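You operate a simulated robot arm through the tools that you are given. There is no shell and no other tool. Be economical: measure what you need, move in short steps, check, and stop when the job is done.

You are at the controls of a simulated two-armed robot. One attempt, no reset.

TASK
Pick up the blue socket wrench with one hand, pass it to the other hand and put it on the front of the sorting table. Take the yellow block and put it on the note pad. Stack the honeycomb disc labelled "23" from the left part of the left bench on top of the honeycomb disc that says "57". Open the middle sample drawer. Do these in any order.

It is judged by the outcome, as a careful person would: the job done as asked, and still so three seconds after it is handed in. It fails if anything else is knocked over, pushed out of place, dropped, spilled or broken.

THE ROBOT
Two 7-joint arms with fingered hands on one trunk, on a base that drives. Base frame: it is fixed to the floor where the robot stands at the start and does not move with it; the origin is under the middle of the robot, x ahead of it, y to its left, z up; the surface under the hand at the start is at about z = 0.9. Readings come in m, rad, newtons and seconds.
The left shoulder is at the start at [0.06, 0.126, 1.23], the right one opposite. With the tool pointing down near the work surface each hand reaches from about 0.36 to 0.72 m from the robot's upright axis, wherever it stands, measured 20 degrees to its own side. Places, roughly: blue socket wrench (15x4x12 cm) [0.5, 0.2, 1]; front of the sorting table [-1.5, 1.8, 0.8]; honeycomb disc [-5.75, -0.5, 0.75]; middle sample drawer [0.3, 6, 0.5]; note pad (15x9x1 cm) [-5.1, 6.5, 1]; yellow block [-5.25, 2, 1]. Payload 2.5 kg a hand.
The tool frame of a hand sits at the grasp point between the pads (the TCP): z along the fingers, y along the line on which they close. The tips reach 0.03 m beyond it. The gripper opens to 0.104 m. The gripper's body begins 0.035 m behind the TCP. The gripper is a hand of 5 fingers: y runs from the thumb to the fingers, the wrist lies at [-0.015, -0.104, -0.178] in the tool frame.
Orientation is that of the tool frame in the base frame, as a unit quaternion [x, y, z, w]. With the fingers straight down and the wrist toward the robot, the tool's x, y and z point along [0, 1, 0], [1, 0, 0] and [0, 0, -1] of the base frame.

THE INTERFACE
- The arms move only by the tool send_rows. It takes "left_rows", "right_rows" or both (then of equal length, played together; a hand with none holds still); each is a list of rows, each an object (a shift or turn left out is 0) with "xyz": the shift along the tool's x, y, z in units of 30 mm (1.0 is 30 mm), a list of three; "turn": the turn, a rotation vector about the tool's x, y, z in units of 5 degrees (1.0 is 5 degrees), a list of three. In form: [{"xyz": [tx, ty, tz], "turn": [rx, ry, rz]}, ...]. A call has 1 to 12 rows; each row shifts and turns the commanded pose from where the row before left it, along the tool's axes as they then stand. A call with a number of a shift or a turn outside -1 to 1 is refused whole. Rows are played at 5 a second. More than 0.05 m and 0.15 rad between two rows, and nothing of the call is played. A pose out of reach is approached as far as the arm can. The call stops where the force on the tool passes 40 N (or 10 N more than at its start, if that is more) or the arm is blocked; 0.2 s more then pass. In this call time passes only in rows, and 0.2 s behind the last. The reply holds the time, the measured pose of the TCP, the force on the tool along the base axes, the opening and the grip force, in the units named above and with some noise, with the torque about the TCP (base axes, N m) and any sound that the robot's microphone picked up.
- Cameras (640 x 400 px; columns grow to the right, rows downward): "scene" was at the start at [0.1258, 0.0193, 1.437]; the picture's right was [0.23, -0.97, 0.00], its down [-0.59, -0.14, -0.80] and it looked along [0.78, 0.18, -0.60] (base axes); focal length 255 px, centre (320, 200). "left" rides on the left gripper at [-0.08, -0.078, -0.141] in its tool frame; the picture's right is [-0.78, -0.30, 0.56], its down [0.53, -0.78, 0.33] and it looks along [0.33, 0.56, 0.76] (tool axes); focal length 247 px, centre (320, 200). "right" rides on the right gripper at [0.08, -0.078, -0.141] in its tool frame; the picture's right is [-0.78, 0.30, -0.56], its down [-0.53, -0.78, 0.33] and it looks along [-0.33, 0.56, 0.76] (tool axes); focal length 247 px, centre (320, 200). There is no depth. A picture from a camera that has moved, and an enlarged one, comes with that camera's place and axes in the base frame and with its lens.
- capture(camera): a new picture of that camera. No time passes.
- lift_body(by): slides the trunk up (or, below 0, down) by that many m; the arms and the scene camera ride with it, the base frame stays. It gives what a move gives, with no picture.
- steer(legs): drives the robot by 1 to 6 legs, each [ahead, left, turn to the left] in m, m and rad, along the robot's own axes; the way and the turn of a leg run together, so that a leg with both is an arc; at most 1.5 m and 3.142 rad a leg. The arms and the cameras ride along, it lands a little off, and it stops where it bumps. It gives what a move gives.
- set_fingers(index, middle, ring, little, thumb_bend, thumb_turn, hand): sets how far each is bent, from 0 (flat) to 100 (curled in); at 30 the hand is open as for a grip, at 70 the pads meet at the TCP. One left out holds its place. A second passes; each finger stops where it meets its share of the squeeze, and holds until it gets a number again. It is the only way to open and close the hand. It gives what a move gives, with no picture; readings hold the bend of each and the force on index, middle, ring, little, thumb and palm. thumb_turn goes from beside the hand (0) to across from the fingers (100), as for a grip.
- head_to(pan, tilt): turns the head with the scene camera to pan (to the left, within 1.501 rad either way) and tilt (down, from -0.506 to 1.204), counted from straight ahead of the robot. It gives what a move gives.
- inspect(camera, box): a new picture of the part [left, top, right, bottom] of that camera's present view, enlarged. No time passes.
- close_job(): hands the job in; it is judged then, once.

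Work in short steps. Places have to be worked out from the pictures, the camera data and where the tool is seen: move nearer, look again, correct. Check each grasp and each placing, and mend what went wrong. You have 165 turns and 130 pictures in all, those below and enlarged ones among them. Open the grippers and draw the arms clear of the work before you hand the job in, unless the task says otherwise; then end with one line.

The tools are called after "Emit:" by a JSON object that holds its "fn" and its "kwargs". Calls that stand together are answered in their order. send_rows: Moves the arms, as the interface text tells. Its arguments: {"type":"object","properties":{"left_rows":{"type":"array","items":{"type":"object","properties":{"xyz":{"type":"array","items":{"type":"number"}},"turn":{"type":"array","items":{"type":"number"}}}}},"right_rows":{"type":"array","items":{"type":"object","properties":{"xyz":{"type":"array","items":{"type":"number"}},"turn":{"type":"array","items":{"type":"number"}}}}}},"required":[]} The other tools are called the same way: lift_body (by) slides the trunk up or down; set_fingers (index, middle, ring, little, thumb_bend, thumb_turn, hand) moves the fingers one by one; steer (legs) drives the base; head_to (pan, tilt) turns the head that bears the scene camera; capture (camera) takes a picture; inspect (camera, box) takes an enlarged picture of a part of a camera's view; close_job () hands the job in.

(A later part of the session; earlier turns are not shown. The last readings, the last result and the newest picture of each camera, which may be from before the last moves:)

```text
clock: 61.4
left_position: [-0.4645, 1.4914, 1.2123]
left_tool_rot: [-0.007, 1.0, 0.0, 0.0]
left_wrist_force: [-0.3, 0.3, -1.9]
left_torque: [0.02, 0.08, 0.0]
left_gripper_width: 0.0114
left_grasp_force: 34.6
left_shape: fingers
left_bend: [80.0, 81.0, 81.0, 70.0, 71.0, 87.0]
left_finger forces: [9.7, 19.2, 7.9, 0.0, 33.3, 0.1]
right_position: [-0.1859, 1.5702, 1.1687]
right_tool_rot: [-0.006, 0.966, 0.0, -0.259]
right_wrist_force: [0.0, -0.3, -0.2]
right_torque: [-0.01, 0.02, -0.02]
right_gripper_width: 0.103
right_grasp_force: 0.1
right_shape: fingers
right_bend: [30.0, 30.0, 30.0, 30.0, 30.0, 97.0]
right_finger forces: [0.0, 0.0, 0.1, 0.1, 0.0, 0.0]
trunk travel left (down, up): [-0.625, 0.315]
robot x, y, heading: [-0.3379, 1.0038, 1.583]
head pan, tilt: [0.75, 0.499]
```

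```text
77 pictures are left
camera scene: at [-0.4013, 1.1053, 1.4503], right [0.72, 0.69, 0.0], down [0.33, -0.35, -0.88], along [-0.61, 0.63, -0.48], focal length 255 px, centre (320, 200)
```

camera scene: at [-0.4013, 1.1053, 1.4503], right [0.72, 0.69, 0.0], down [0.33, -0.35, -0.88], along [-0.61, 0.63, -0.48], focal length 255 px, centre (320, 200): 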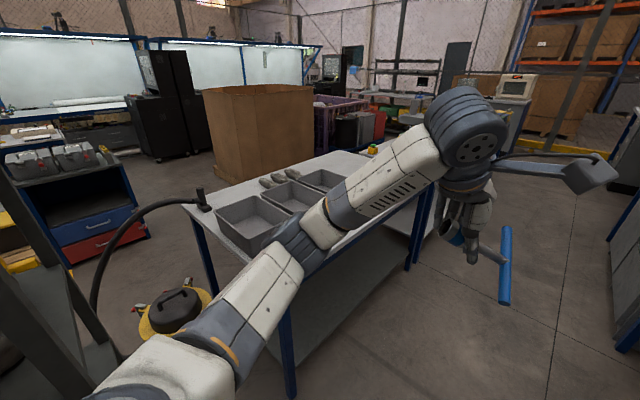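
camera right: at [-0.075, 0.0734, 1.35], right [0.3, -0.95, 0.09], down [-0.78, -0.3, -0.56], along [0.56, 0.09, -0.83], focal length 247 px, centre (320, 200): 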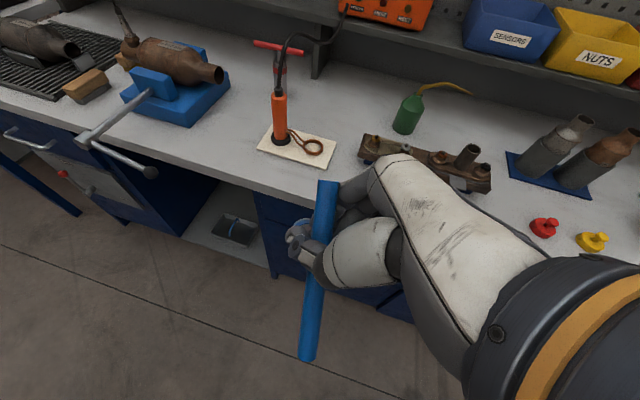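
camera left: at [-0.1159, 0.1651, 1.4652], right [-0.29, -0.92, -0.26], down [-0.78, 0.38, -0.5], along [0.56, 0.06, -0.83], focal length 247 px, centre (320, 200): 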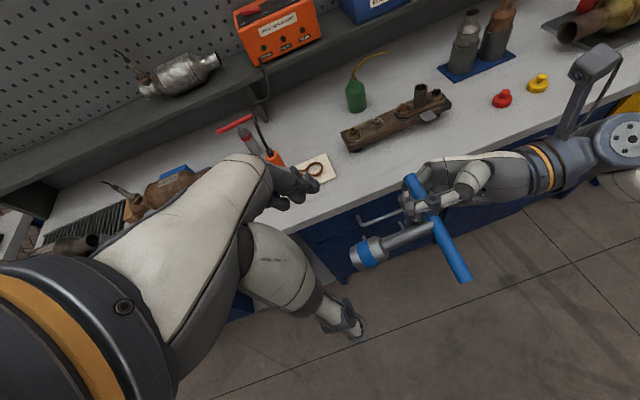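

The sorting table spans roughly x −1.69…−0.95 and starts at y≈1.42, with a row of trays on it. I'll drive alongside and turn to face it for a clear view.

Emit:
{"fn": "steer", "kwargs": {"legs": [[0.8, 0, 0], [0, -0.05, 1.56]]}}

Emit:
{"fn": "head_to", "kwargs": {"pan": 0.0, "tilt": 0.6}}

Emit:
{"fn": "capture", "kwargs": {"camera": "scene"}}

```text
clock: 69.5
left_position: [-0.8131, 1.7127, 1.2128]
left_tool_rot: [0.708, -0.706, 0.0, -0.001]
left_wrist_force: [0.3, -0.2, -1.6]
left_torque: [-0.09, -0.06, 0.0]
left_gripper_width: 0.011
left_grasp_force: 34.6
left_shape: fingers
left_bend: [80.0, 81.0, 81.0, 70.0, 71.0, 87.0]
left_finger forces: [10.3, 19.5, 7.7, 0.0, 32.8, 0.0]
right_position: [-0.8889, 1.9917, 1.168]
right_tool_rot: [0.684, -0.682, 0.183, 0.183]
right_wrist_force: [1.0, 0.3, -0.4]
right_torque: [0.04, 0.03, 0.01]
right_gripper_width: 0.1028
right_grasp_force: 0.2
right_shape: fingers
right_bend: [30.0, 30.0, 30.0, 30.0, 30.0, 97.0]
right_finger forces: [0.1, 0.0, 0.0, 0.0, 0.0, 0.1]
trunk travel left (down, up): [-0.625, 0.315]
robot x, y, heading: [-0.3195, 1.8342, -3.137]
head pan, tilt: [0.75, 0.499]
```

```text
clock: 70.6
left_position: [-0.8123, 1.7143, 1.2134]
left_tool_rot: [0.708, -0.706, 0.0, -0.001]
left_wrist_force: [-0.1, 0.7, -1.6]
left_torque: [-0.1, 0.01, 0.0]
left_gripper_width: 0.0109
left_grasp_force: 35.3
left_shape: fingers
left_bend: [80.0, 81.0, 81.0, 70.0, 71.0, 87.0]
left_finger forces: [10.2, 19.2, 7.7, 0.1, 32.6, 0.0]
right_position: [-0.89, 1.9924, 1.1693]
right_tool_rot: [0.684, -0.682, 0.183, 0.183]
right_wrist_force: [0.2, 0.3, -0.3]
right_torque: [-0.03, -0.03, 0.0]
right_gripper_width: 0.1032
right_grasp_force: 0.0
right_shape: fingers
right_bend: [30.0, 30.0, 30.0, 30.0, 30.0, 97.0]
right_finger forces: [0.0, 0.1, 0.1, 0.1, 0.0, 0.0]
trunk travel left (down, up): [-0.625, 0.315]
robot x, y, heading: [-0.3217, 1.8337, -3.138]
head pan, tilt: [0.0, 0.6]
```

```text
76 pictures are left
camera scene: at [-0.4478, 1.8319, 1.4412], right [0.0, 1.0, 0.0], down [0.56, 0.0, -0.83], along [-0.83, 0.0, -0.56], focal length 255 px, centre (320, 200)
```

scene: 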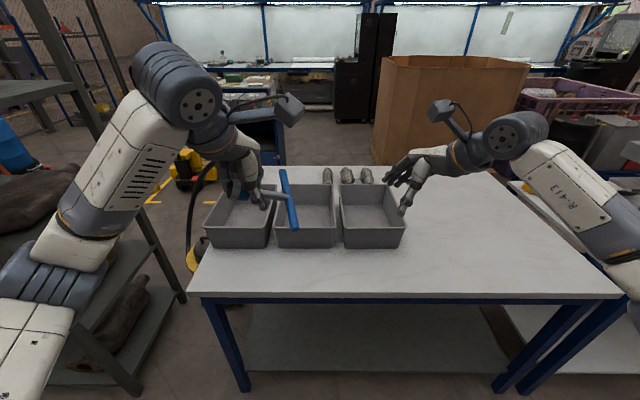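

I'll zoom on the table to work out which side is the front.

Emit:
{"fn": "inspect", "kwargs": {"camera": "scene", "box": [180, 130, 500, 330]}}

Emit:
{"fn": "capture", "kwargs": {"camera": "right"}}

Emit:
{"fn": "capture", "kwargs": {"camera": "left"}}

```text
2.00 times, centred on (340, 230) of scene
camera zoom: at [-0.4478, 1.8319, 1.4412], right [0.0, 1.0, 0.0], down [0.56, 0.0, -0.83], along [-0.83, 0.0, -0.56], focal length 510 px, centre (280, 140)
```

zoom: 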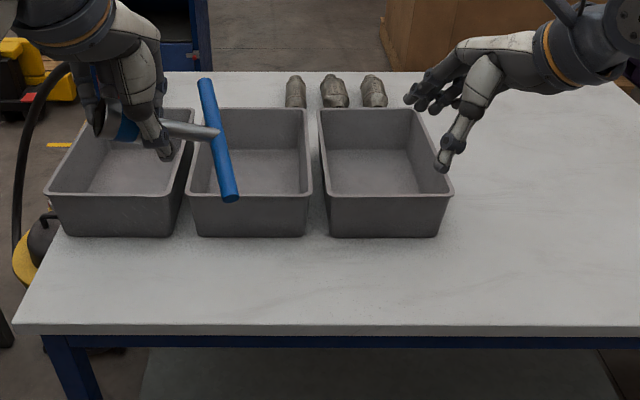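

```text
74 pictures are left
camera right: at [-0.8117, 1.9948, 1.3325], right [-0.3, 0.95, 0.09], down [0.78, 0.3, -0.56], along [-0.56, -0.09, -0.83], focal length 247 px, centre (320, 200)
```

right: 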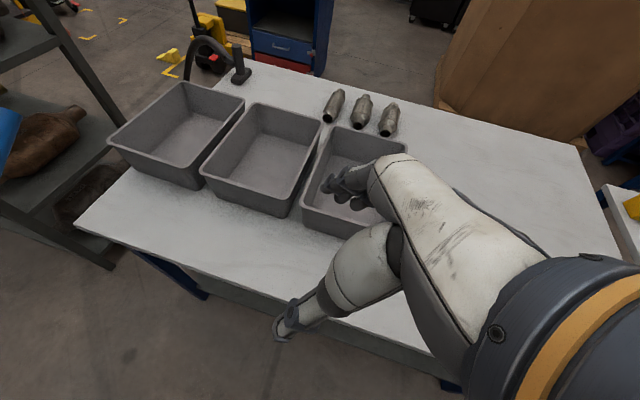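

```text
73 pictures are left
camera left: at [-0.7356, 1.7929, 1.3534], right [0.29, 0.78, -0.56], down [0.78, -0.53, -0.33], along [-0.55, -0.34, -0.76], focal length 247 px, centre (320, 200)
```

left: 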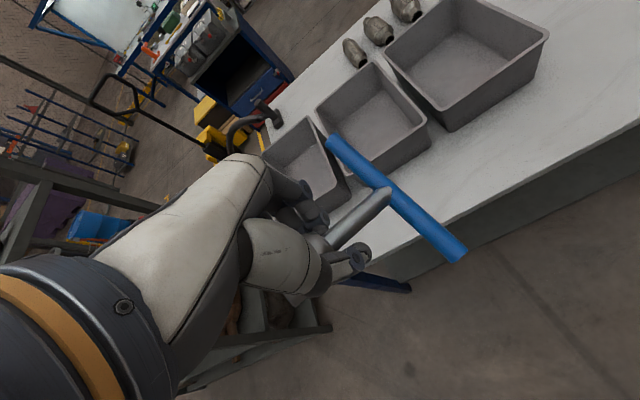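

The tray row sits towards the +x edge. The stated place (−1.5, 1.8) is on the far (−x) strip, in front of the small converters, so that side looks like the working front. I'll look for a route around.

Emit:
{"fn": "head_to", "kwargs": {"pan": -0.9, "tilt": 0.35}}

Emit:
{"fn": "capture", "kwargs": {"camera": "scene"}}

Emit:
{"fn": "head_to", "kwargs": {"pan": 0.9, "tilt": 0.35}}

Emit:
{"fn": "capture", "kwargs": {"camera": "scene"}}

```text
clock: 71.8
left_position: [-0.8128, 1.7129, 1.2126]
left_tool_rot: [0.709, -0.706, 0.0, 0.0]
left_wrist_force: [-0.4, 0.5, -2.6]
left_torque: [-0.06, -0.04, 0.01]
left_gripper_width: 0.0109
left_grasp_force: 35.3
left_shape: fingers
left_bend: [80.0, 81.0, 81.0, 70.0, 71.0, 87.0]
left_finger forces: [10.3, 19.1, 7.7, 0.0, 32.5, 0.0]
right_position: [-0.8905, 1.9924, 1.1701]
right_tool_rot: [0.684, -0.682, 0.184, 0.183]
right_wrist_force: [-0.1, 0.7, 0.7]
right_torque: [0.0, -0.01, -0.01]
right_gripper_width: 0.1029
right_grasp_force: 0.2
right_shape: fingers
right_bend: [30.0, 30.0, 30.0, 30.0, 30.0, 97.0]
right_finger forces: [0.0, 0.1, 0.0, 0.0, 0.0, 0.0]
trunk travel left (down, up): [-0.625, 0.315]
robot x, y, heading: [-0.3201, 1.838, -3.137]
head pan, tilt: [-0.901, 0.351]
```

```text
72 pictures are left
camera scene: at [-0.4175, 1.905, 1.4639], right [0.78, 0.62, 0.0], down [0.21, -0.27, -0.94], along [-0.59, 0.73, -0.34], focal length 255 px, centre (320, 200)
```

scene: 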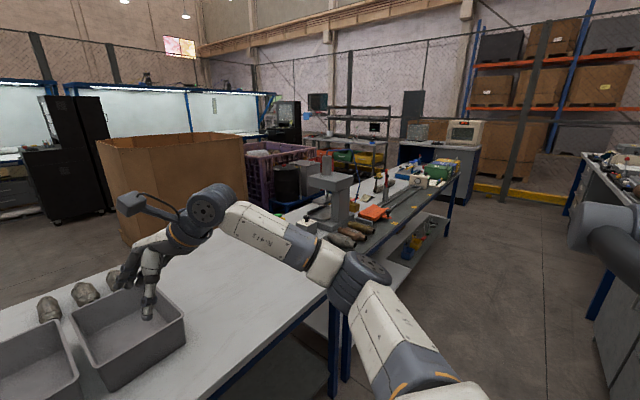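

```text
clock: 73.6
left_position: [-0.813, 1.7131, 1.2127]
left_tool_rot: [0.708, -0.706, 0.0, 0.0]
left_wrist_force: [0.2, 0.3, -2.3]
left_torque: [-0.08, 0.04, -0.02]
left_gripper_width: 0.0106
left_grasp_force: 34.9
left_shape: fingers
left_bend: [80.0, 81.0, 81.0, 70.0, 71.0, 87.0]
left_finger forces: [10.5, 19.2, 7.6, 0.1, 32.6, 0.1]
right_position: [-0.8897, 1.9931, 1.1701]
right_tool_rot: [0.684, -0.682, 0.183, 0.183]
right_wrist_force: [-0.7, 0.1, -0.4]
right_torque: [0.02, -0.02, 0.03]
right_gripper_width: 0.1028
right_grasp_force: 0.1
right_shape: fingers
right_bend: [30.0, 30.0, 30.0, 30.0, 30.0, 97.0]
right_finger forces: [0.0, 0.0, 0.1, 0.0, 0.0, 0.0]
trunk travel left (down, up): [-0.625, 0.315]
robot x, y, heading: [-0.32, 1.8357, -3.142]
head pan, tilt: [0.901, 0.351]
```

```text
71 pictures are left
camera scene: at [-0.417, 1.7591, 1.4639], right [-0.79, 0.62, 0.0], down [0.21, 0.27, -0.94], along [-0.58, -0.74, -0.34], focal length 255 px, centre (320, 200)
```

scene: 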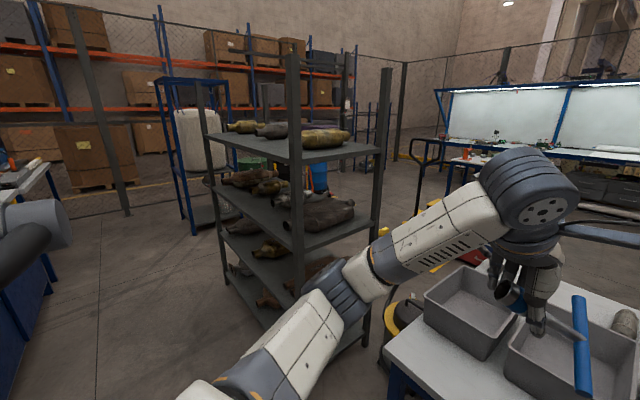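

West of the table is open floor. It can be reached through the gap south of the rack, at about y −0.35…−1.3. I'll turn to face −y and drive back down the aisle to y≈−0.8.

Emit:
{"fn": "steer", "kwargs": {"legs": [[0, 0, 1.57], [1.4, 0, 0], [1.2, 0, 0]]}}

Emit:
{"fn": "head_to", "kwargs": {"pan": -1.2, "tilt": 0.4}}

Emit:
{"fn": "capture", "kwargs": {"camera": "scene"}}

```text
clock: 90.1
left_position: [-0.1531, -1.2633, 1.2126]
left_tool_rot: [1.0, 0.011, 0.0, 0.001]
left_wrist_force: [-0.3, 0.6, -2.5]
left_torque: [-0.02, -0.07, -0.03]
left_gripper_width: 0.0103
left_grasp_force: 35.1
left_shape: fingers
left_bend: [80.0, 80.0, 82.0, 70.0, 71.0, 87.0]
left_finger forces: [10.8, 19.1, 7.1, 0.1, 32.7, 0.0]
right_position: [-0.4298, -1.3445, 1.1692]
right_tool_rot: [0.966, 0.01, 0.259, -0.003]
right_wrist_force: [0.0, 0.6, -0.3]
right_torque: [-0.01, -0.01, -0.03]
right_gripper_width: 0.1031
right_grasp_force: 0.1
right_shape: fingers
right_bend: [30.0, 30.0, 30.0, 30.0, 30.0, 97.0]
right_finger forces: [0.0, 0.0, 0.0, 0.0, 0.0, 0.0]
trunk travel left (down, up): [-0.625, 0.315]
robot x, y, heading: [-0.28, -0.7737, -1.551]
head pan, tilt: [0.901, 0.351]
```

```text
clock: 92.1
left_position: [-0.1516, -1.2628, 1.2129]
left_tool_rot: [1.0, 0.011, 0.0, 0.0]
left_wrist_force: [0.5, 0.5, -2.9]
left_torque: [-0.01, -0.07, 0.01]
left_gripper_width: 0.0101
left_grasp_force: 34.9
left_shape: fingers
left_bend: [80.0, 80.0, 82.0, 70.0, 71.0, 87.0]
left_finger forces: [10.9, 19.0, 7.1, 0.0, 32.6, 0.0]
right_position: [-0.4304, -1.3434, 1.1689]
right_tool_rot: [0.966, 0.01, 0.259, -0.002]
right_wrist_force: [0.2, -0.6, 1.0]
right_torque: [0.01, 0.0, 0.01]
right_gripper_width: 0.1025
right_grasp_force: 0.1
right_shape: fingers
right_bend: [30.0, 30.0, 30.0, 30.0, 30.0, 97.0]
right_finger forces: [0.0, 0.0, 0.0, 0.0, 0.0, 0.1]
trunk travel left (down, up): [-0.625, 0.315]
robot x, y, heading: [-0.2817, -0.7696, -1.551]
head pan, tilt: [-1.201, 0.4]
```

```text
70 pictures are left
camera scene: at [-0.3642, -0.8486, 1.4594], right [-0.38, 0.92, 0.0], down [0.36, 0.15, -0.92], along [-0.85, -0.35, -0.39], focal length 255 px, centre (320, 200)
```

scene: 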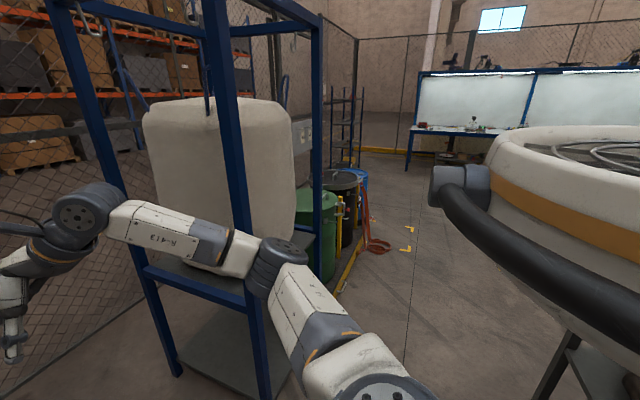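

The gap is clear between the stand (y<−1.4) and the rack (y>−0.3). I'll turn to face −x and drive through.

Emit:
{"fn": "steer", "kwargs": {"legs": [[0, 0, -1.59], [0, 0.06, 0], [1.0, 0, 0], [1.0, 0, 0]]}}

Emit:
{"fn": "head_to", "kwargs": {"pan": -1.1, "tilt": 0.4}}

Emit:
{"fn": "capture", "kwargs": {"camera": "scene"}}

Emit:
{"fn": "head_to", "kwargs": {"pan": 0.0, "tilt": 0.35}}

Emit:
{"fn": "capture", "kwargs": {"camera": "scene"}}

```text
clock: 106.6
left_position: [-2.7847, -0.9717, 1.2113]
left_tool_rot: [0.711, -0.703, 0.0, 0.001]
left_wrist_force: [-0.5, -0.1, -2.7]
left_torque: [-0.05, -0.05, -0.02]
left_gripper_width: 0.0097
left_grasp_force: 33.9
left_shape: fingers
left_bend: [80.0, 80.0, 82.0, 70.0, 72.0, 87.0]
left_finger forces: [11.7, 17.8, 6.5, 0.0, 32.0, 0.0]
right_position: [-2.8634, -0.692, 1.1706]
right_tool_rot: [0.687, -0.679, 0.184, 0.182]
right_wrist_force: [0.4, 0.0, -0.2]
right_torque: [0.01, 0.0, -0.02]
right_gripper_width: 0.103
right_grasp_force: 0.0
right_shape: fingers
right_bend: [30.0, 30.0, 30.0, 30.0, 30.0, 97.0]
right_finger forces: [0.0, 0.0, 0.0, 0.0, 0.0, 0.1]
trunk travel left (down, up): [-0.625, 0.315]
robot x, y, heading: [-2.2902, -0.8472, -3.13]
head pan, tilt: [-1.201, 0.4]
```

```text
clock: 107.2
left_position: [-2.7844, -0.9716, 1.2123]
left_tool_rot: [0.711, -0.703, 0.001, 0.001]
left_wrist_force: [0.2, -0.9, -1.9]
left_torque: [-0.07, 0.02, 0.02]
left_gripper_width: 0.0097
left_grasp_force: 33.9
left_shape: fingers
left_bend: [80.0, 80.0, 82.0, 70.0, 72.0, 87.0]
left_finger forces: [11.8, 17.9, 6.6, 0.0, 32.0, 0.0]
right_position: [-2.8636, -0.6925, 1.1692]
right_tool_rot: [0.687, -0.679, 0.184, 0.182]
right_wrist_force: [-0.9, -0.5, -0.8]
right_torque: [0.02, 0.01, 0.0]
right_gripper_width: 0.1027
right_grasp_force: 0.0
right_shape: fingers
right_bend: [30.0, 30.0, 30.0, 30.0, 30.0, 97.0]
right_finger forces: [0.1, 0.0, 0.1, 0.1, 0.0, 0.0]
trunk travel left (down, up): [-0.625, 0.315]
robot x, y, heading: [-2.2935, -0.8481, -3.137]
head pan, tilt: [-1.1, 0.4]
```

```text
69 pictures are left
camera scene: at [-2.374, -0.7672, 1.4594], right [0.89, 0.46, 0.0], down [0.18, -0.34, -0.92], along [-0.43, 0.82, -0.39], focal length 255 px, centre (320, 200)
```

scene: 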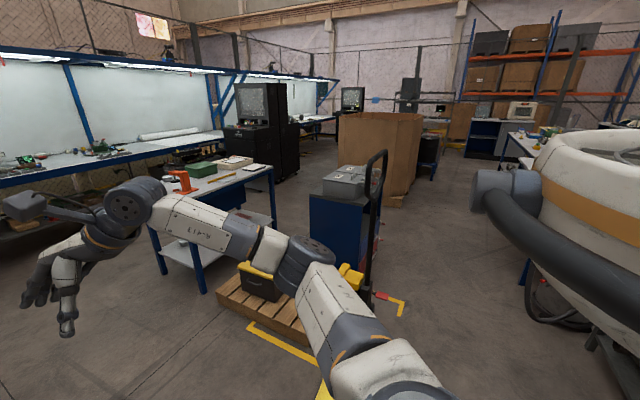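

```text
clock: 108.6
left_position: [-2.7837, -0.9714, 1.2125]
left_tool_rot: [0.711, -0.703, 0.0, 0.0]
left_wrist_force: [-0.7, 0.3, -1.0]
left_torque: [-0.1, 0.0, 0.01]
left_gripper_width: 0.0095
left_grasp_force: 33.9
left_shape: fingers
left_bend: [80.0, 80.0, 82.0, 70.0, 72.0, 87.0]
left_finger forces: [11.8, 17.7, 6.5, 0.1, 32.0, 0.0]
right_position: [-2.8622, -0.6931, 1.1698]
right_tool_rot: [0.686, -0.68, 0.183, 0.183]
right_wrist_force: [-0.4, 0.7, 0.0]
right_torque: [-0.04, 0.02, -0.01]
right_gripper_width: 0.1029
right_grasp_force: 0.0
right_shape: fingers
right_bend: [30.0, 30.0, 30.0, 30.0, 30.0, 97.0]
right_finger forces: [0.0, 0.0, 0.0, 0.0, 0.0, 0.0]
trunk travel left (down, up): [-0.625, 0.315]
robot x, y, heading: [-2.2931, -0.8459, -3.125]
head pan, tilt: [0.0, 0.351]
```

```text
68 pictures are left
camera scene: at [-2.4243, -0.8502, 1.4639], right [-0.01, 1.0, 0.0], down [0.34, 0.0, -0.94], along [-0.94, -0.01, -0.34], focal length 255 px, centre (320, 200)
```

scene: 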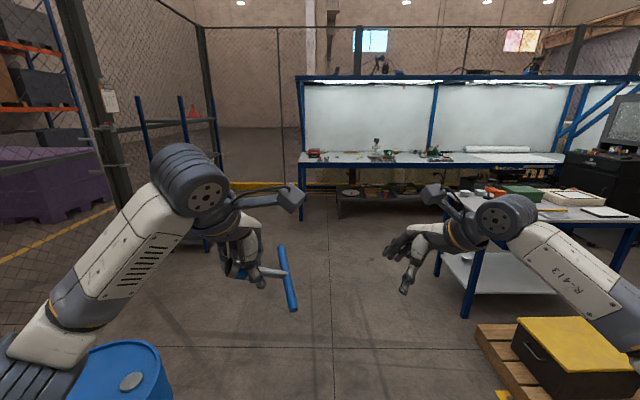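

I'll turn to face +y here and look at the corridor along the table's west side.

Emit:
{"fn": "steer", "kwargs": {"legs": [[0, 0, -1.57]]}}

Emit:
{"fn": "head_to", "kwargs": {"pan": 0.0, "tilt": 0.45}}

Emit:
{"fn": "capture", "kwargs": {"camera": "scene"}}

```text
clock: 112.8
left_position: [-2.4139, -0.3567, 1.2124]
left_tool_rot: [-0.004, 1.0, -0.001, -0.001]
left_wrist_force: [0.3, 0.3, -2.1]
left_torque: [-0.03, 0.08, 0.01]
left_gripper_width: 0.009
left_grasp_force: 33.4
left_shape: fingers
left_bend: [80.0, 80.0, 82.0, 70.0, 72.0, 87.0]
left_finger forces: [12.7, 17.9, 6.1, 0.0, 31.8, 0.0]
right_position: [-2.1356, -0.2782, 1.1678]
right_tool_rot: [-0.003, 0.966, -0.003, -0.259]
right_wrist_force: [0.4, 0.3, -0.8]
right_torque: [0.01, 0.0, 0.01]
right_gripper_width: 0.1031
right_grasp_force: 0.0
right_shape: fingers
right_bend: [30.0, 30.0, 30.0, 30.0, 30.0, 97.0]
right_finger forces: [0.1, 0.0, 0.1, 0.0, 0.1, 0.0]
trunk travel left (down, up): [-0.625, 0.315]
robot x, y, heading: [-2.2964, -0.8511, 1.582]
head pan, tilt: [0.0, 0.351]
```

```text
clock: 113.5
left_position: [-2.4132, -0.3563, 1.2111]
left_tool_rot: [-0.003, 1.0, 0.0, 0.0]
left_wrist_force: [0.1, 0.3, -2.5]
left_torque: [0.04, 0.05, 0.03]
left_gripper_width: 0.0093
left_grasp_force: 34.3
left_shape: fingers
left_bend: [80.0, 80.0, 82.0, 70.0, 72.0, 87.0]
left_finger forces: [12.9, 17.9, 6.3, 0.1, 31.8, 0.1]
right_position: [-2.1346, -0.2779, 1.1696]
right_tool_rot: [-0.004, 0.966, -0.001, -0.26]
right_wrist_force: [-0.1, -0.2, -0.7]
right_torque: [0.01, -0.01, 0.02]
right_gripper_width: 0.1029
right_grasp_force: 0.0
right_shape: fingers
right_bend: [30.0, 30.0, 30.0, 30.0, 30.0, 97.0]
right_finger forces: [0.1, 0.0, 0.0, 0.0, 0.0, 0.0]
trunk travel left (down, up): [-0.625, 0.315]
robot x, y, heading: [-2.2902, -0.8465, 1.573]
head pan, tilt: [0.0, 0.45]
```

```text
67 pictures are left
camera scene: at [-2.2919, -0.7167, 1.4547], right [1.0, 0.01, 0.0], down [0.0, -0.43, -0.9], along [-0.01, 0.9, -0.43], focal length 255 px, centre (320, 200)
```

scene: 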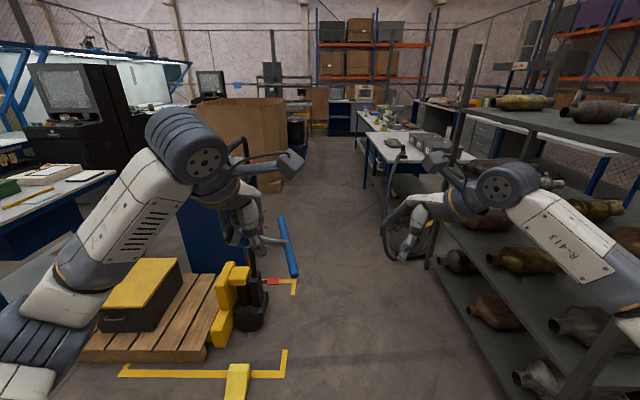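

The corridor (x −2.5…−1.7) is clear. I'll shift right to x≈−2.12, drive to y≈1.75, and turn to face the table.

Emit:
{"fn": "steer", "kwargs": {"legs": [[0, -0.16, 0], [1.3, 0, 0], [1.3, 0, 0]]}}

Emit:
{"fn": "steer", "kwargs": {"legs": [[0, 0, -1.57]]}}

Emit:
{"fn": "head_to", "kwargs": {"pan": 0.0, "tilt": 0.65}}

Emit:
{"fn": "capture", "kwargs": {"camera": "scene"}}

Emit:
{"fn": "capture", "kwargs": {"camera": "left"}}

```text
clock: 127.0
left_position: [-2.2577, 2.228, 1.2124]
left_tool_rot: [0.002, 1.0, 0.0, 0.0]
left_wrist_force: [-0.9, 0.2, -2.6]
left_torque: [-0.05, 0.04, 0.0]
left_gripper_width: 0.009
left_grasp_force: 34.4
left_shape: fingers
left_bend: [80.0, 80.0, 82.0, 70.0, 72.0, 87.0]
left_finger forces: [13.0, 17.8, 6.3, 0.0, 31.8, 0.0]
right_position: [-1.9788, 2.3024, 1.1701]
right_tool_rot: [0.002, 0.966, 0.001, -0.259]
right_wrist_force: [-0.2, 0.3, -0.5]
right_torque: [-0.01, 0.02, 0.01]
right_gripper_width: 0.103
right_grasp_force: 0.1
right_shape: fingers
right_bend: [30.0, 30.0, 30.0, 30.0, 30.0, 97.0]
right_finger forces: [0.0, 0.0, 0.0, 0.1, 0.0, 0.0]
trunk travel left (down, up): [-0.625, 0.315]
robot x, y, heading: [-2.1414, 1.7349, 1.573]
head pan, tilt: [0.0, 0.45]
```

```text
clock: 131.2
left_position: [-1.6492, 1.8588, 1.2116]
left_tool_rot: [0.702, 0.712, 0.001, 0.0]
left_wrist_force: [0.3, -0.5, -1.3]
left_torque: [0.03, 0.03, 0.01]
left_gripper_width: 0.0082
left_grasp_force: 34.1
left_shape: fingers
left_bend: [80.0, 80.0, 82.0, 70.0, 73.0, 87.0]
left_finger forces: [14.0, 17.6, 5.4, 0.1, 31.2, 0.0]
right_position: [-1.5702, 1.5814, 1.1702]
right_tool_rot: [0.678, 0.688, 0.182, -0.184]
right_wrist_force: [-0.3, -0.3, 0.4]
right_torque: [0.05, 0.01, -0.01]
right_gripper_width: 0.103
right_grasp_force: 0.1
right_shape: fingers
right_bend: [30.0, 30.0, 30.0, 30.0, 30.0, 97.0]
right_finger forces: [0.0, 0.1, 0.0, 0.0, 0.0, 0.0]
trunk travel left (down, up): [-0.625, 0.315]
robot x, y, heading: [-2.1401, 1.7342, 0.012]
head pan, tilt: [0.0, 0.45]
```

```text
clock: 132.0
left_position: [-1.6491, 1.8592, 1.2117]
left_tool_rot: [0.702, 0.712, -0.001, -0.001]
left_wrist_force: [-0.2, 0.0, -1.6]
left_torque: [0.08, 0.0, -0.03]
left_gripper_width: 0.0082
left_grasp_force: 33.7
left_shape: fingers
left_bend: [80.0, 80.0, 82.0, 70.0, 73.0, 87.0]
left_finger forces: [14.1, 17.6, 5.6, 0.0, 31.3, 0.1]
right_position: [-1.5699, 1.5804, 1.1706]
right_tool_rot: [0.678, 0.687, 0.182, -0.185]
right_wrist_force: [-0.6, 0.3, -0.5]
right_torque: [0.01, -0.02, 0.03]
right_gripper_width: 0.1031
right_grasp_force: 0.1
right_shape: fingers
right_bend: [30.0, 30.0, 30.0, 30.0, 30.0, 97.0]
right_finger forces: [0.1, 0.0, 0.1, 0.1, 0.0, 0.0]
trunk travel left (down, up): [-0.625, 0.315]
robot x, y, heading: [-2.1386, 1.7326, 0.015]
head pan, tilt: [0.0, 0.649]
```

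```text
66 pictures are left
camera scene: at [-2.0122, 1.735, 1.4369], right [0.01, -1.0, 0.0], down [-0.6, -0.01, -0.8], along [0.8, 0.01, -0.6], focal length 255 px, centre (320, 200)
```

scene: 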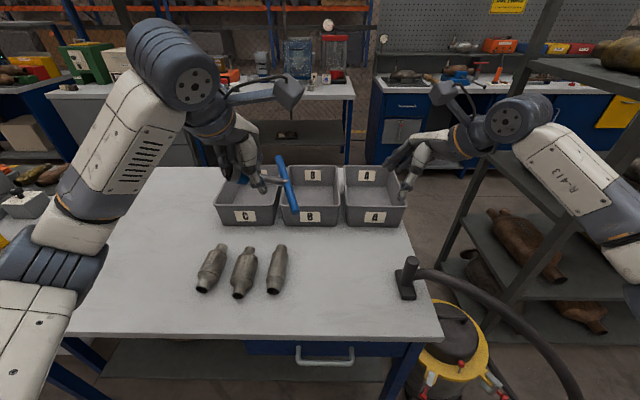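

```text
65 pictures are left
camera left: at [-1.7258, 1.7773, 1.3532], right [-0.29, -0.78, -0.56], down [-0.78, 0.52, -0.33], along [0.55, 0.34, -0.76], focal length 247 px, centre (320, 200)
```

left: 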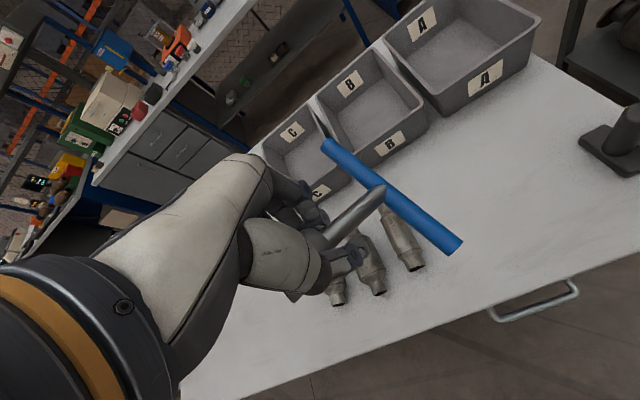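

This is clearly the front: labelled bins and a drawer handle face this side. There is free space at about (−1.53, 1.68). I'll move the left hand above it and roll 20° so the T is flat, and raise the right arm out of the way.

Emit:
{"fn": "send_rows", "kwargs": {"left_rows": [{"xyz": [-0.77, 0.66, 0]}, {"xyz": [-0.77, 0.66, 0]}, {"xyz": [-0.77, 0.66, 0]}, {"xyz": [-0.77, 0.66, 0]}, {"xyz": [-0.77, 0.66, 0]}, {"xyz": [-0.77, 0.66, 0]}, {"turn": [1, 0, 0]}, {"turn": [1, 0, 0]}, {"turn": [1, 0, 0]}, {"turn": [1, 0, 0]}], "right_rows": [{"xyz": [-0.8, -0.6, 0]}, {"xyz": [-0.4, -0.6, -0.78]}, {"xyz": [0.2, -0.6, -0.78]}, {"xyz": [0.45, -0.6, -0.78]}, {"xyz": [0.45, -0.3, -0.78]}, {"xyz": [0.45, 0, -0.78]}, {"xyz": [0.45, 0, -0.78]}, {"xyz": [0.45, 0, -0.78]}, {}, {}]}}

Emit:
{"fn": "lift_body", "kwargs": {"by": -0.2}}

Emit:
{"fn": "capture", "kwargs": {"camera": "scene"}}

Emit:
{"fn": "capture", "kwargs": {"camera": "left"}}

```text
clock: 134.2
left_position: [-1.5638, 1.7341, 1.2005]
left_tool_rot: [0.694, 0.704, -0.109, -0.107]
left_wrist_force: [0.0, 0.0, -1.2]
left_torque: [0.06, 0.01, 0.03]
left_gripper_width: 0.0056
left_grasp_force: 29.6
left_shape: fingers
left_bend: [80.0, 81.0, 82.0, 70.0, 74.0, 88.0]
left_finger forces: [16.1, 14.8, 2.4, 0.0, 27.0, 0.0]
left hand out of reach, approached as far as the arm can: row 8, 9, 10
right_position: [-1.6508, 1.5312, 1.3298]
right_tool_rot: [0.678, 0.688, 0.182, -0.184]
right_wrist_force: [0.1, 0.5, 0.4]
right_torque: [0.04, 0.01, 0.02]
right_gripper_width: 0.1027
right_grasp_force: 0.0
right_shape: fingers
right_bend: [30.0, 30.0, 30.0, 30.0, 30.0, 97.0]
right_finger forces: [0.1, 0.0, 0.1, 0.1, 0.1, 0.0]
trunk travel left (down, up): [-0.625, 0.315]
robot x, y, heading: [-2.1402, 1.7348, 0.012]
head pan, tilt: [0.0, 0.649]
```

```text
clock: 136.3
left_position: [-1.5647, 1.7335, 1.0006]
left_tool_rot: [0.694, 0.704, -0.107, -0.107]
left_wrist_force: [0.6, 0.6, -2.7]
left_torque: [0.02, -0.01, -0.02]
left_gripper_width: 0.0053
left_grasp_force: 29.9
left_shape: fingers
left_bend: [80.0, 81.0, 82.0, 70.0, 74.0, 88.0]
left_finger forces: [16.2, 14.6, 2.3, 0.0, 26.9, 0.0]
right_position: [-1.6511, 1.5303, 1.1306]
right_tool_rot: [0.678, 0.687, 0.183, -0.184]
right_wrist_force: [-0.6, -0.3, -0.6]
right_torque: [-0.01, 0.01, 0.01]
right_gripper_width: 0.1031
right_grasp_force: 0.1
right_shape: fingers
right_bend: [30.0, 30.0, 30.0, 30.0, 30.0, 97.0]
right_finger forces: [0.1, 0.0, 0.0, 0.0, 0.0, 0.0]
trunk travel left (down, up): [-0.425, 0.515]
robot x, y, heading: [-2.1414, 1.7315, 0.013]
head pan, tilt: [0.0, 0.649]
```

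```text
64 pictures are left
camera scene: at [-2.0123, 1.735, 1.2369], right [0.01, -1.0, 0.0], down [-0.6, -0.01, -0.8], along [0.8, 0.01, -0.6], focal length 255 px, centre (320, 200)
```

scene: 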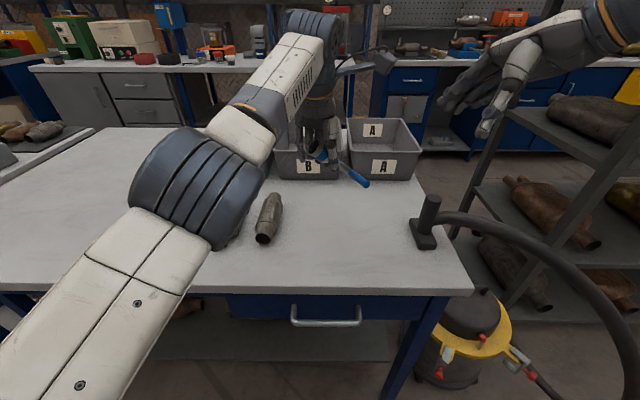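

```text
63 pictures are left
camera left: at [-1.5944, 1.653, 1.1574], right [-0.44, -0.78, -0.44], down [-0.85, 0.52, -0.08], along [0.3, 0.34, -0.89], focal length 247 px, centre (320, 200)
```

left: 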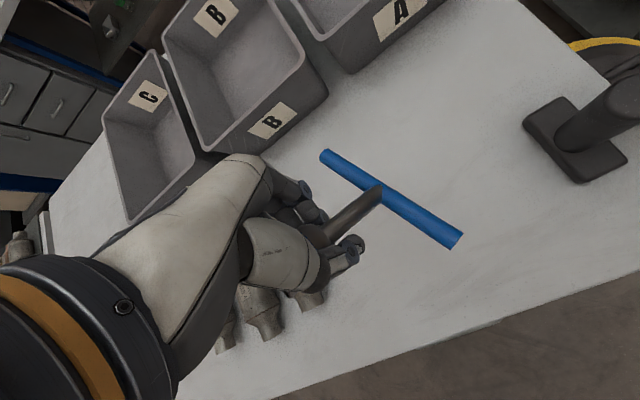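

The bar is now level at z≈0.973, over free table space. I'll lower 0.12 m, then creep to contact.

Emit:
{"fn": "send_rows", "kwargs": {"left_rows": [{"xyz": [0, 0.32, 0.95]}, {"xyz": [0, 0.32, 0.95]}, {"xyz": [0, 0.32, 0.95]}, {"xyz": [0, 0.32, 0.95]}]}}

Emit:
{"fn": "capture", "kwargs": {"camera": "scene"}}

Emit:
{"fn": "inspect", "kwargs": {"camera": "left", "box": [220, 100, 500, 275]}}

```text
clock: 137.3
left_position: [-1.5618, 1.735, 0.8796]
left_tool_rot: [0.694, 0.703, -0.108, -0.107]
left_wrist_force: [0.1, 0.5, -2.7]
left_torque: [0.05, -0.01, 0.01]
left_gripper_width: 0.0054
left_grasp_force: 29.2
left_shape: fingers
left_bend: [80.0, 81.0, 82.0, 70.0, 74.0, 88.0]
left_finger forces: [16.3, 14.2, 2.3, 0.0, 26.5, 0.0]
right_position: [-1.6489, 1.5296, 1.1298]
right_tool_rot: [0.678, 0.688, 0.182, -0.184]
right_wrist_force: [1.0, 0.4, 0.0]
right_torque: [0.01, 0.01, 0.02]
right_gripper_width: 0.1031
right_grasp_force: 0.1
right_shape: fingers
right_bend: [30.0, 30.0, 30.0, 30.0, 30.0, 97.0]
right_finger forces: [0.1, 0.1, 0.0, 0.0, 0.1, 0.0]
trunk travel left (down, up): [-0.425, 0.515]
robot x, y, heading: [-2.1423, 1.7317, 0.013]
head pan, tilt: [0.0, 0.649]
```

```text
62 pictures are left
camera scene: at [-2.0121, 1.735, 1.2369], right [0.01, -1.0, 0.0], down [-0.6, -0.01, -0.8], along [0.8, 0.01, -0.6], focal length 255 px, centre (320, 200)
```

scene: 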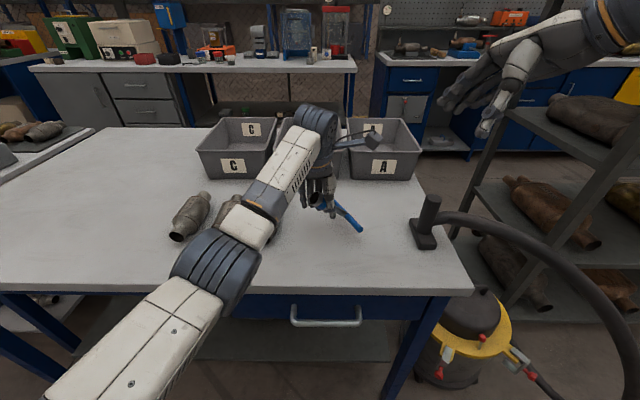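

```text
2.29 times, centred on (360, 188) of left
camera zoom: at [-1.5917, 1.6535, 1.0367], right [-0.44, -0.78, -0.44], down [-0.85, 0.52, -0.08], along [0.3, 0.34, -0.89], focal length 564 px, centre (229, 229)
```

zoom: 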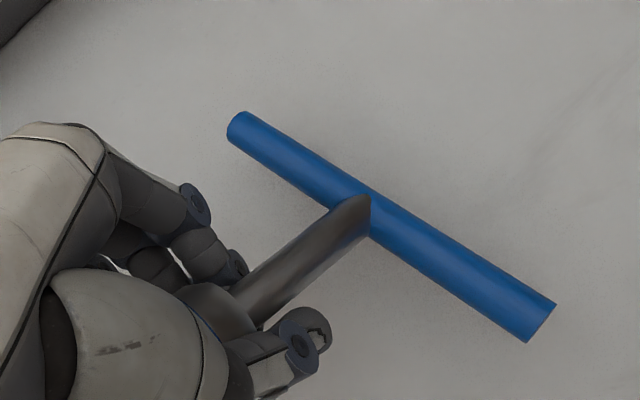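

About 4–5 cm remain. I'll lower in small rows, with the force limit stopping the move on contact.

Emit:
{"fn": "send_rows", "kwargs": {"left_rows": [{"xyz": [0, 0.27, 0.8]}, {"xyz": [0, 0.16, 0.47]}]}}

Emit:
{"fn": "inspect", "kwargs": {"camera": "scene", "box": [150, 140, 470, 340]}}

Emit:
{"fn": "inspect", "kwargs": {"camera": "left", "box": [220, 100, 500, 275]}}

```text
clock: 137.9
left_position: [-1.561, 1.7346, 0.8415]
left_tool_rot: [0.695, 0.703, -0.107, -0.106]
left_wrist_force: [-0.9, -0.1, 3.2]
left_torque: [-0.04, -0.27, -0.04]
left_gripper_width: 0.0048
left_grasp_force: 30.5
left_shape: fingers
left_bend: [81.0, 81.0, 81.0, 70.0, 74.0, 89.0]
left_finger forces: [12.4, 15.0, 4.4, 0.0, 28.0, 0.0]
right_position: [-1.6509, 1.5303, 1.1302]
right_tool_rot: [0.678, 0.688, 0.183, -0.184]
right_wrist_force: [0.2, 0.4, 0.5]
right_torque: [-0.06, -0.01, -0.03]
right_gripper_width: 0.1031
right_grasp_force: 0.1
right_shape: fingers
right_bend: [30.0, 30.0, 30.0, 30.0, 30.0, 97.0]
right_finger forces: [0.0, 0.0, 0.1, 0.1, 0.0, 0.1]
trunk travel left (down, up): [-0.425, 0.515]
robot x, y, heading: [-2.1423, 1.7385, 0.016]
head pan, tilt: [0.0, 0.649]
```

```text
2.00 times, centred on (310, 240) of scene
camera zoom: at [-2.0127, 1.735, 1.237], right [0.01, -1.0, 0.0], down [-0.6, -0.01, -0.8], along [0.8, 0.01, -0.6], focal length 510 px, centre (340, 120)
```

zoom: 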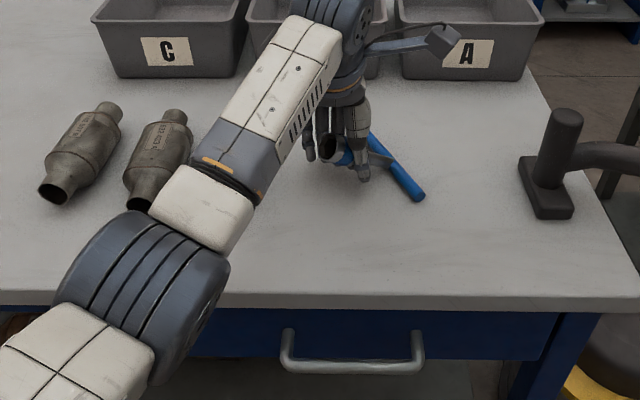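

```text
2.29 times, centred on (360, 188) of left
camera zoom: at [-1.5917, 1.6529, 0.9983], right [-0.44, -0.78, -0.44], down [-0.85, 0.52, -0.09], along [0.3, 0.34, -0.89], focal length 564 px, centre (229, 229)
```

zoom: 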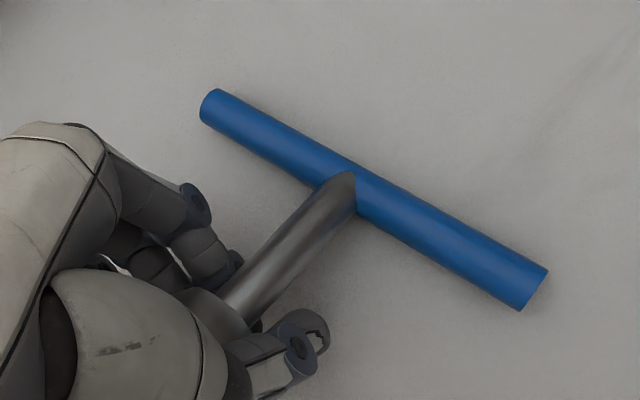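

Contact with the table is felt. I'll open the left hand gently.

Emit:
{"fn": "set_fingers", "kwargs": {"hand": "left", "index": 55, "middle": 55, "ring": 55, "little": 55, "thumb_bend": 52}}

Emit:
{"fn": "inspect", "kwargs": {"camera": "left", "box": [220, 100, 500, 275]}}

```text
clock: 138.9
left_position: [-1.5617, 1.733, 0.8402]
left_tool_rot: [0.695, 0.703, -0.107, -0.106]
left_wrist_force: [0.2, 0.3, 5.3]
left_torque: [-0.03, -0.02, -0.01]
left_gripper_width: 0.0402
left_grasp_force: 2.3
left_shape: fingers
left_bend: [57.0, 56.0, 55.0, 55.0, 52.0, 97.0]
left_finger forces: [2.7, 2.8, 0.0, 0.1, 0.0, 0.1]
right_position: [-1.6504, 1.5309, 1.1299]
right_tool_rot: [0.678, 0.688, 0.182, -0.184]
right_wrist_force: [0.1, 0.5, 1.0]
right_torque: [0.01, 0.0, -0.01]
right_gripper_width: 0.1026
right_grasp_force: 0.1
right_shape: fingers
right_bend: [30.0, 30.0, 30.0, 30.0, 30.0, 97.0]
right_finger forces: [0.0, 0.0, 0.1, 0.1, 0.0, 0.0]
trunk travel left (down, up): [-0.425, 0.515]
robot x, y, heading: [-2.1399, 1.7346, 0.013]
head pan, tilt: [0.0, 0.649]
```

```text
2.29 times, centred on (360, 188) of left
camera zoom: at [-1.5917, 1.653, 0.9978], right [-0.44, -0.78, -0.44], down [-0.85, 0.52, -0.08], along [0.3, 0.34, -0.89], focal length 564 px, centre (229, 229)
```

zoom: 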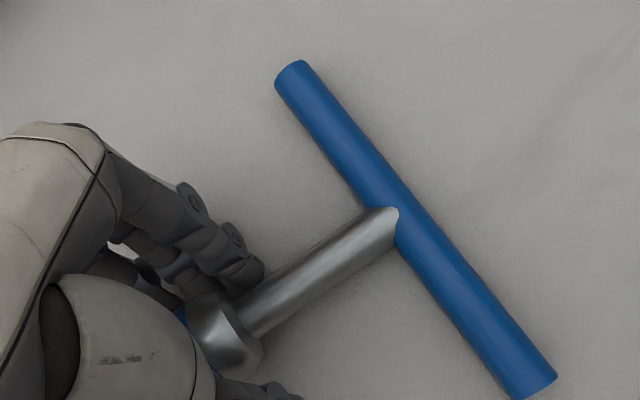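

The wrench lies on the table. I'll lift the hand straight up.

Emit:
{"fn": "send_rows", "kwargs": {"left_rows": [{"xyz": [0, -0.16, -0.47]}, {"xyz": [0, -0.32, -0.95]}, {"xyz": [0, -0.32, -0.95]}, {"xyz": [0, -0.32, -0.95]}, {"xyz": [0, -0.32, -0.95]}, {"xyz": [0, -0.32, -0.95]}, {"xyz": [0, -0.32, -0.95]}]}}

Emit:
{"fn": "set_fingers", "kwargs": {"hand": "left", "index": 30, "middle": 30, "ring": 30, "little": 30, "thumb_bend": 30, "thumb_turn": 98}}

Emit:
{"fn": "lift_body", "kwargs": {"by": 0.2}}

Emit:
{"fn": "capture", "kwargs": {"camera": "scene"}}

```text
clock: 140.5
left_position: [-1.5768, 1.7382, 1.0289]
left_tool_rot: [0.693, 0.704, -0.107, -0.107]
left_wrist_force: [-0.5, 0.7, -0.3]
left_torque: [-0.02, 0.0, 0.01]
left_gripper_width: 0.0426
left_grasp_force: 0.1
left_shape: fingers
left_bend: [55.0, 55.0, 55.0, 55.0, 52.0, 97.0]
left_finger forces: [0.0, 0.1, 0.1, 0.0, 0.1, 0.0]
left hand out of reach, approached as far as the arm can: row 7
right_position: [-1.6504, 1.5299, 1.1305]
right_tool_rot: [0.678, 0.688, 0.182, -0.184]
right_wrist_force: [-1.0, 0.3, -0.5]
right_torque: [0.01, 0.0, 0.01]
right_gripper_width: 0.1028
right_grasp_force: 0.1
right_shape: fingers
right_bend: [30.0, 30.0, 30.0, 30.0, 30.0, 97.0]
right_finger forces: [0.1, 0.0, 0.0, 0.1, 0.1, 0.1]
trunk travel left (down, up): [-0.425, 0.515]
robot x, y, heading: [-2.1381, 1.7358, 0.018]
head pan, tilt: [0.0, 0.649]
```

```text
clock: 141.5
left_position: [-1.5763, 1.7373, 1.0289]
left_tool_rot: [0.694, 0.704, -0.107, -0.108]
left_wrist_force: [1.5, 0.7, 0.0]
left_torque: [-0.01, 0.01, 0.03]
left_gripper_width: 0.1031
left_grasp_force: 0.0
left_shape: fingers
left_bend: [30.0, 30.0, 30.0, 30.0, 30.0, 96.0]
left_finger forces: [0.0, 0.0, 0.1, 0.0, 0.1, 0.0]
right_position: [-1.6498, 1.531, 1.1298]
right_tool_rot: [0.678, 0.688, 0.182, -0.185]
right_wrist_force: [-0.1, 0.2, -0.2]
right_torque: [-0.01, -0.03, 0.0]
right_gripper_width: 0.1025
right_grasp_force: 0.0
right_shape: fingers
right_bend: [30.0, 30.0, 30.0, 30.0, 30.0, 97.0]
right_finger forces: [0.1, 0.1, 0.1, 0.0, 0.0, 0.0]
trunk travel left (down, up): [-0.425, 0.515]
robot x, y, heading: [-2.1418, 1.7348, 0.015]
head pan, tilt: [0.0, 0.649]
```

```text
clock: 143.7
left_position: [-1.5751, 1.7375, 1.2291]
left_tool_rot: [0.694, 0.703, -0.107, -0.108]
left_wrist_force: [0.0, 1.0, 0.1]
left_torque: [-0.01, 0.04, 0.01]
left_gripper_width: 0.1028
left_grasp_force: 0.1
left_shape: fingers
left_bend: [30.0, 30.0, 30.0, 30.0, 30.0, 96.0]
left_finger forces: [0.2, 0.1, 0.1, 0.0, 0.1, 0.1]
right_position: [-1.6489, 1.5302, 1.3302]
right_tool_rot: [0.679, 0.687, 0.182, -0.184]
right_wrist_force: [0.2, 0.3, 0.6]
right_torque: [0.01, -0.02, 0.03]
right_gripper_width: 0.1029
right_grasp_force: 0.0
right_shape: fingers
right_bend: [30.0, 30.0, 30.0, 30.0, 30.0, 97.0]
right_finger forces: [0.1, 0.0, 0.0, 0.1, 0.1, 0.0]
trunk travel left (down, up): [-0.625, 0.315]
robot x, y, heading: [-2.1424, 1.7335, 0.016]
head pan, tilt: [0.0, 0.649]
```

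```text
57 pictures are left
camera scene: at [-2.0123, 1.7349, 1.4369], right [0.01, -1.0, 0.0], down [-0.6, -0.01, -0.8], along [0.8, 0.01, -0.6], focal length 255 px, centre (320, 200)
```

scene: 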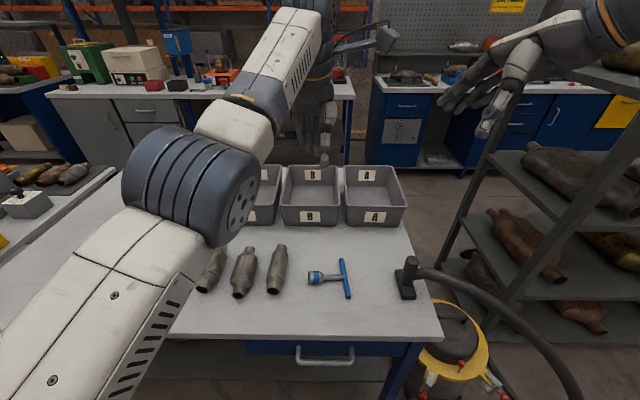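

The wrench is down at the front of the table and the converters are undisturbed. I'll level the left hand, untilt the right, draw both in, and turn to face west.

Emit:
{"fn": "send_rows", "kwargs": {"left_rows": [{"turn": [-1, 0, 0]}, {"turn": [-1, 0, 0]}, {"turn": [-1, 0, 0]}, {"turn": [-1, 0, 0]}, {"xyz": [0.8, -0.9, 0]}, {"xyz": [0.8, -0.9, 0]}, {"xyz": [0.8, -0.9, 0]}, {"xyz": [0, -0.9, 0]}], "right_rows": [{"turn": [0, -1, 0]}, {"turn": [0, -1, 0]}, {"turn": [0, -1, 0]}, {"turn": [0, -1, 0]}, {"turn": [0, -1, 0]}, {"turn": [0, -1, 0]}, {"xyz": [0, 0, 0.9]}, {"xyz": [0, 0, 0.9]}]}}

Emit:
{"fn": "steer", "kwargs": {"legs": [[-0.05, 0, 0], [0, 0, 1.55], [0, 0, 1.57]]}}

Emit:
{"fn": "head_to", "kwargs": {"pan": 0.0, "tilt": 0.35}}

Emit:
{"fn": "capture", "kwargs": {"camera": "scene"}}

```text
clock: 145.5
left_position: [-1.6856, 1.8077, 1.225]
left_tool_rot: [0.701, 0.712, 0.016, 0.014]
left_wrist_force: [0.5, -0.3, 0.3]
left_torque: [0.0, -0.01, 0.01]
left_gripper_width: 0.1032
left_grasp_force: 0.0
left_shape: fingers
left_bend: [30.0, 30.0, 30.0, 30.0, 30.0, 96.0]
left_finger forces: [0.0, 0.0, 0.0, 0.0, 0.0, 0.0]
left hand out of reach, approached as far as the arm can: row 5
right_position: [-1.6513, 1.5306, 1.2764]
right_tool_rot: [0.702, 0.712, 0.001, 0.0]
right_wrist_force: [1.1, -0.5, 0.5]
right_torque: [0.01, 0.03, -0.04]
right_gripper_width: 0.1028
right_grasp_force: 0.0
right_shape: fingers
right_bend: [30.0, 30.0, 30.0, 30.0, 30.0, 97.0]
right_finger forces: [0.1, 0.0, 0.0, 0.0, 0.0, 0.0]
trunk travel left (down, up): [-0.625, 0.315]
robot x, y, heading: [-2.14, 1.7336, 0.011]
head pan, tilt: [0.0, 0.649]
```

```text
clock: 154.0
left_position: [-2.6476, 1.6666, 1.2256]
left_tool_rot: [-0.707, 0.707, 0.015, -0.016]
left_wrist_force: [1.2, 0.5, 0.7]
left_torque: [0.01, 0.03, 0.0]
left_gripper_width: 0.1031
left_grasp_force: 0.0
left_shape: fingers
left_bend: [30.0, 30.0, 30.0, 30.0, 30.0, 96.0]
left_finger forces: [0.0, 0.0, 0.0, 0.0, 0.1, 0.0]
right_position: [-2.6764, 1.9441, 1.2759]
right_tool_rot: [-0.706, 0.708, 0.0, 0.0]
right_wrist_force: [0.8, 0.6, 0.9]
right_torque: [0.02, -0.01, 0.01]
right_gripper_width: 0.1032
right_grasp_force: 0.1
right_shape: fingers
right_bend: [30.0, 30.0, 30.0, 30.0, 30.0, 97.0]
right_finger forces: [0.1, 0.0, 0.0, 0.0, 0.1, 0.0]
trunk travel left (down, up): [-0.625, 0.315]
robot x, y, heading: [-2.1905, 1.7323, 3.143]
head pan, tilt: [0.0, 0.649]
```

```text
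clock: 154.8
left_position: [-2.6474, 1.6674, 1.226]
left_tool_rot: [-0.706, 0.708, 0.015, -0.017]
left_wrist_force: [0.7, 0.8, -0.3]
left_torque: [-0.04, -0.01, 0.01]
left_gripper_width: 0.1034
left_grasp_force: 0.1
left_shape: fingers
left_bend: [30.0, 30.0, 30.0, 30.0, 30.0, 96.0]
left_finger forces: [0.1, 0.0, 0.0, 0.0, 0.0, 0.0]
right_position: [-2.6778, 1.9451, 1.2767]
right_tool_rot: [-0.707, 0.708, 0.0, -0.001]
right_wrist_force: [-0.3, 0.3, 0.0]
right_torque: [0.02, -0.02, 0.01]
right_gripper_width: 0.1027
right_grasp_force: 0.0
right_shape: fingers
right_bend: [30.0, 30.0, 30.0, 30.0, 30.0, 97.0]
right_finger forces: [0.0, 0.0, 0.0, 0.1, 0.1, 0.1]
trunk travel left (down, up): [-0.625, 0.315]
robot x, y, heading: [-2.1893, 1.7305, 3.142]
head pan, tilt: [0.0, 0.351]
```

```text
56 pictures are left
camera scene: at [-2.3223, 1.7328, 1.4639], right [0.0, 1.0, 0.0], down [0.34, 0.0, -0.94], along [-0.94, 0.0, -0.34], focal length 255 px, centre (320, 200)
```

scene: 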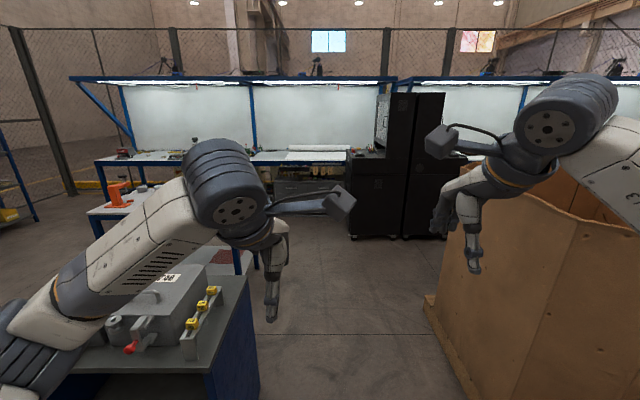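

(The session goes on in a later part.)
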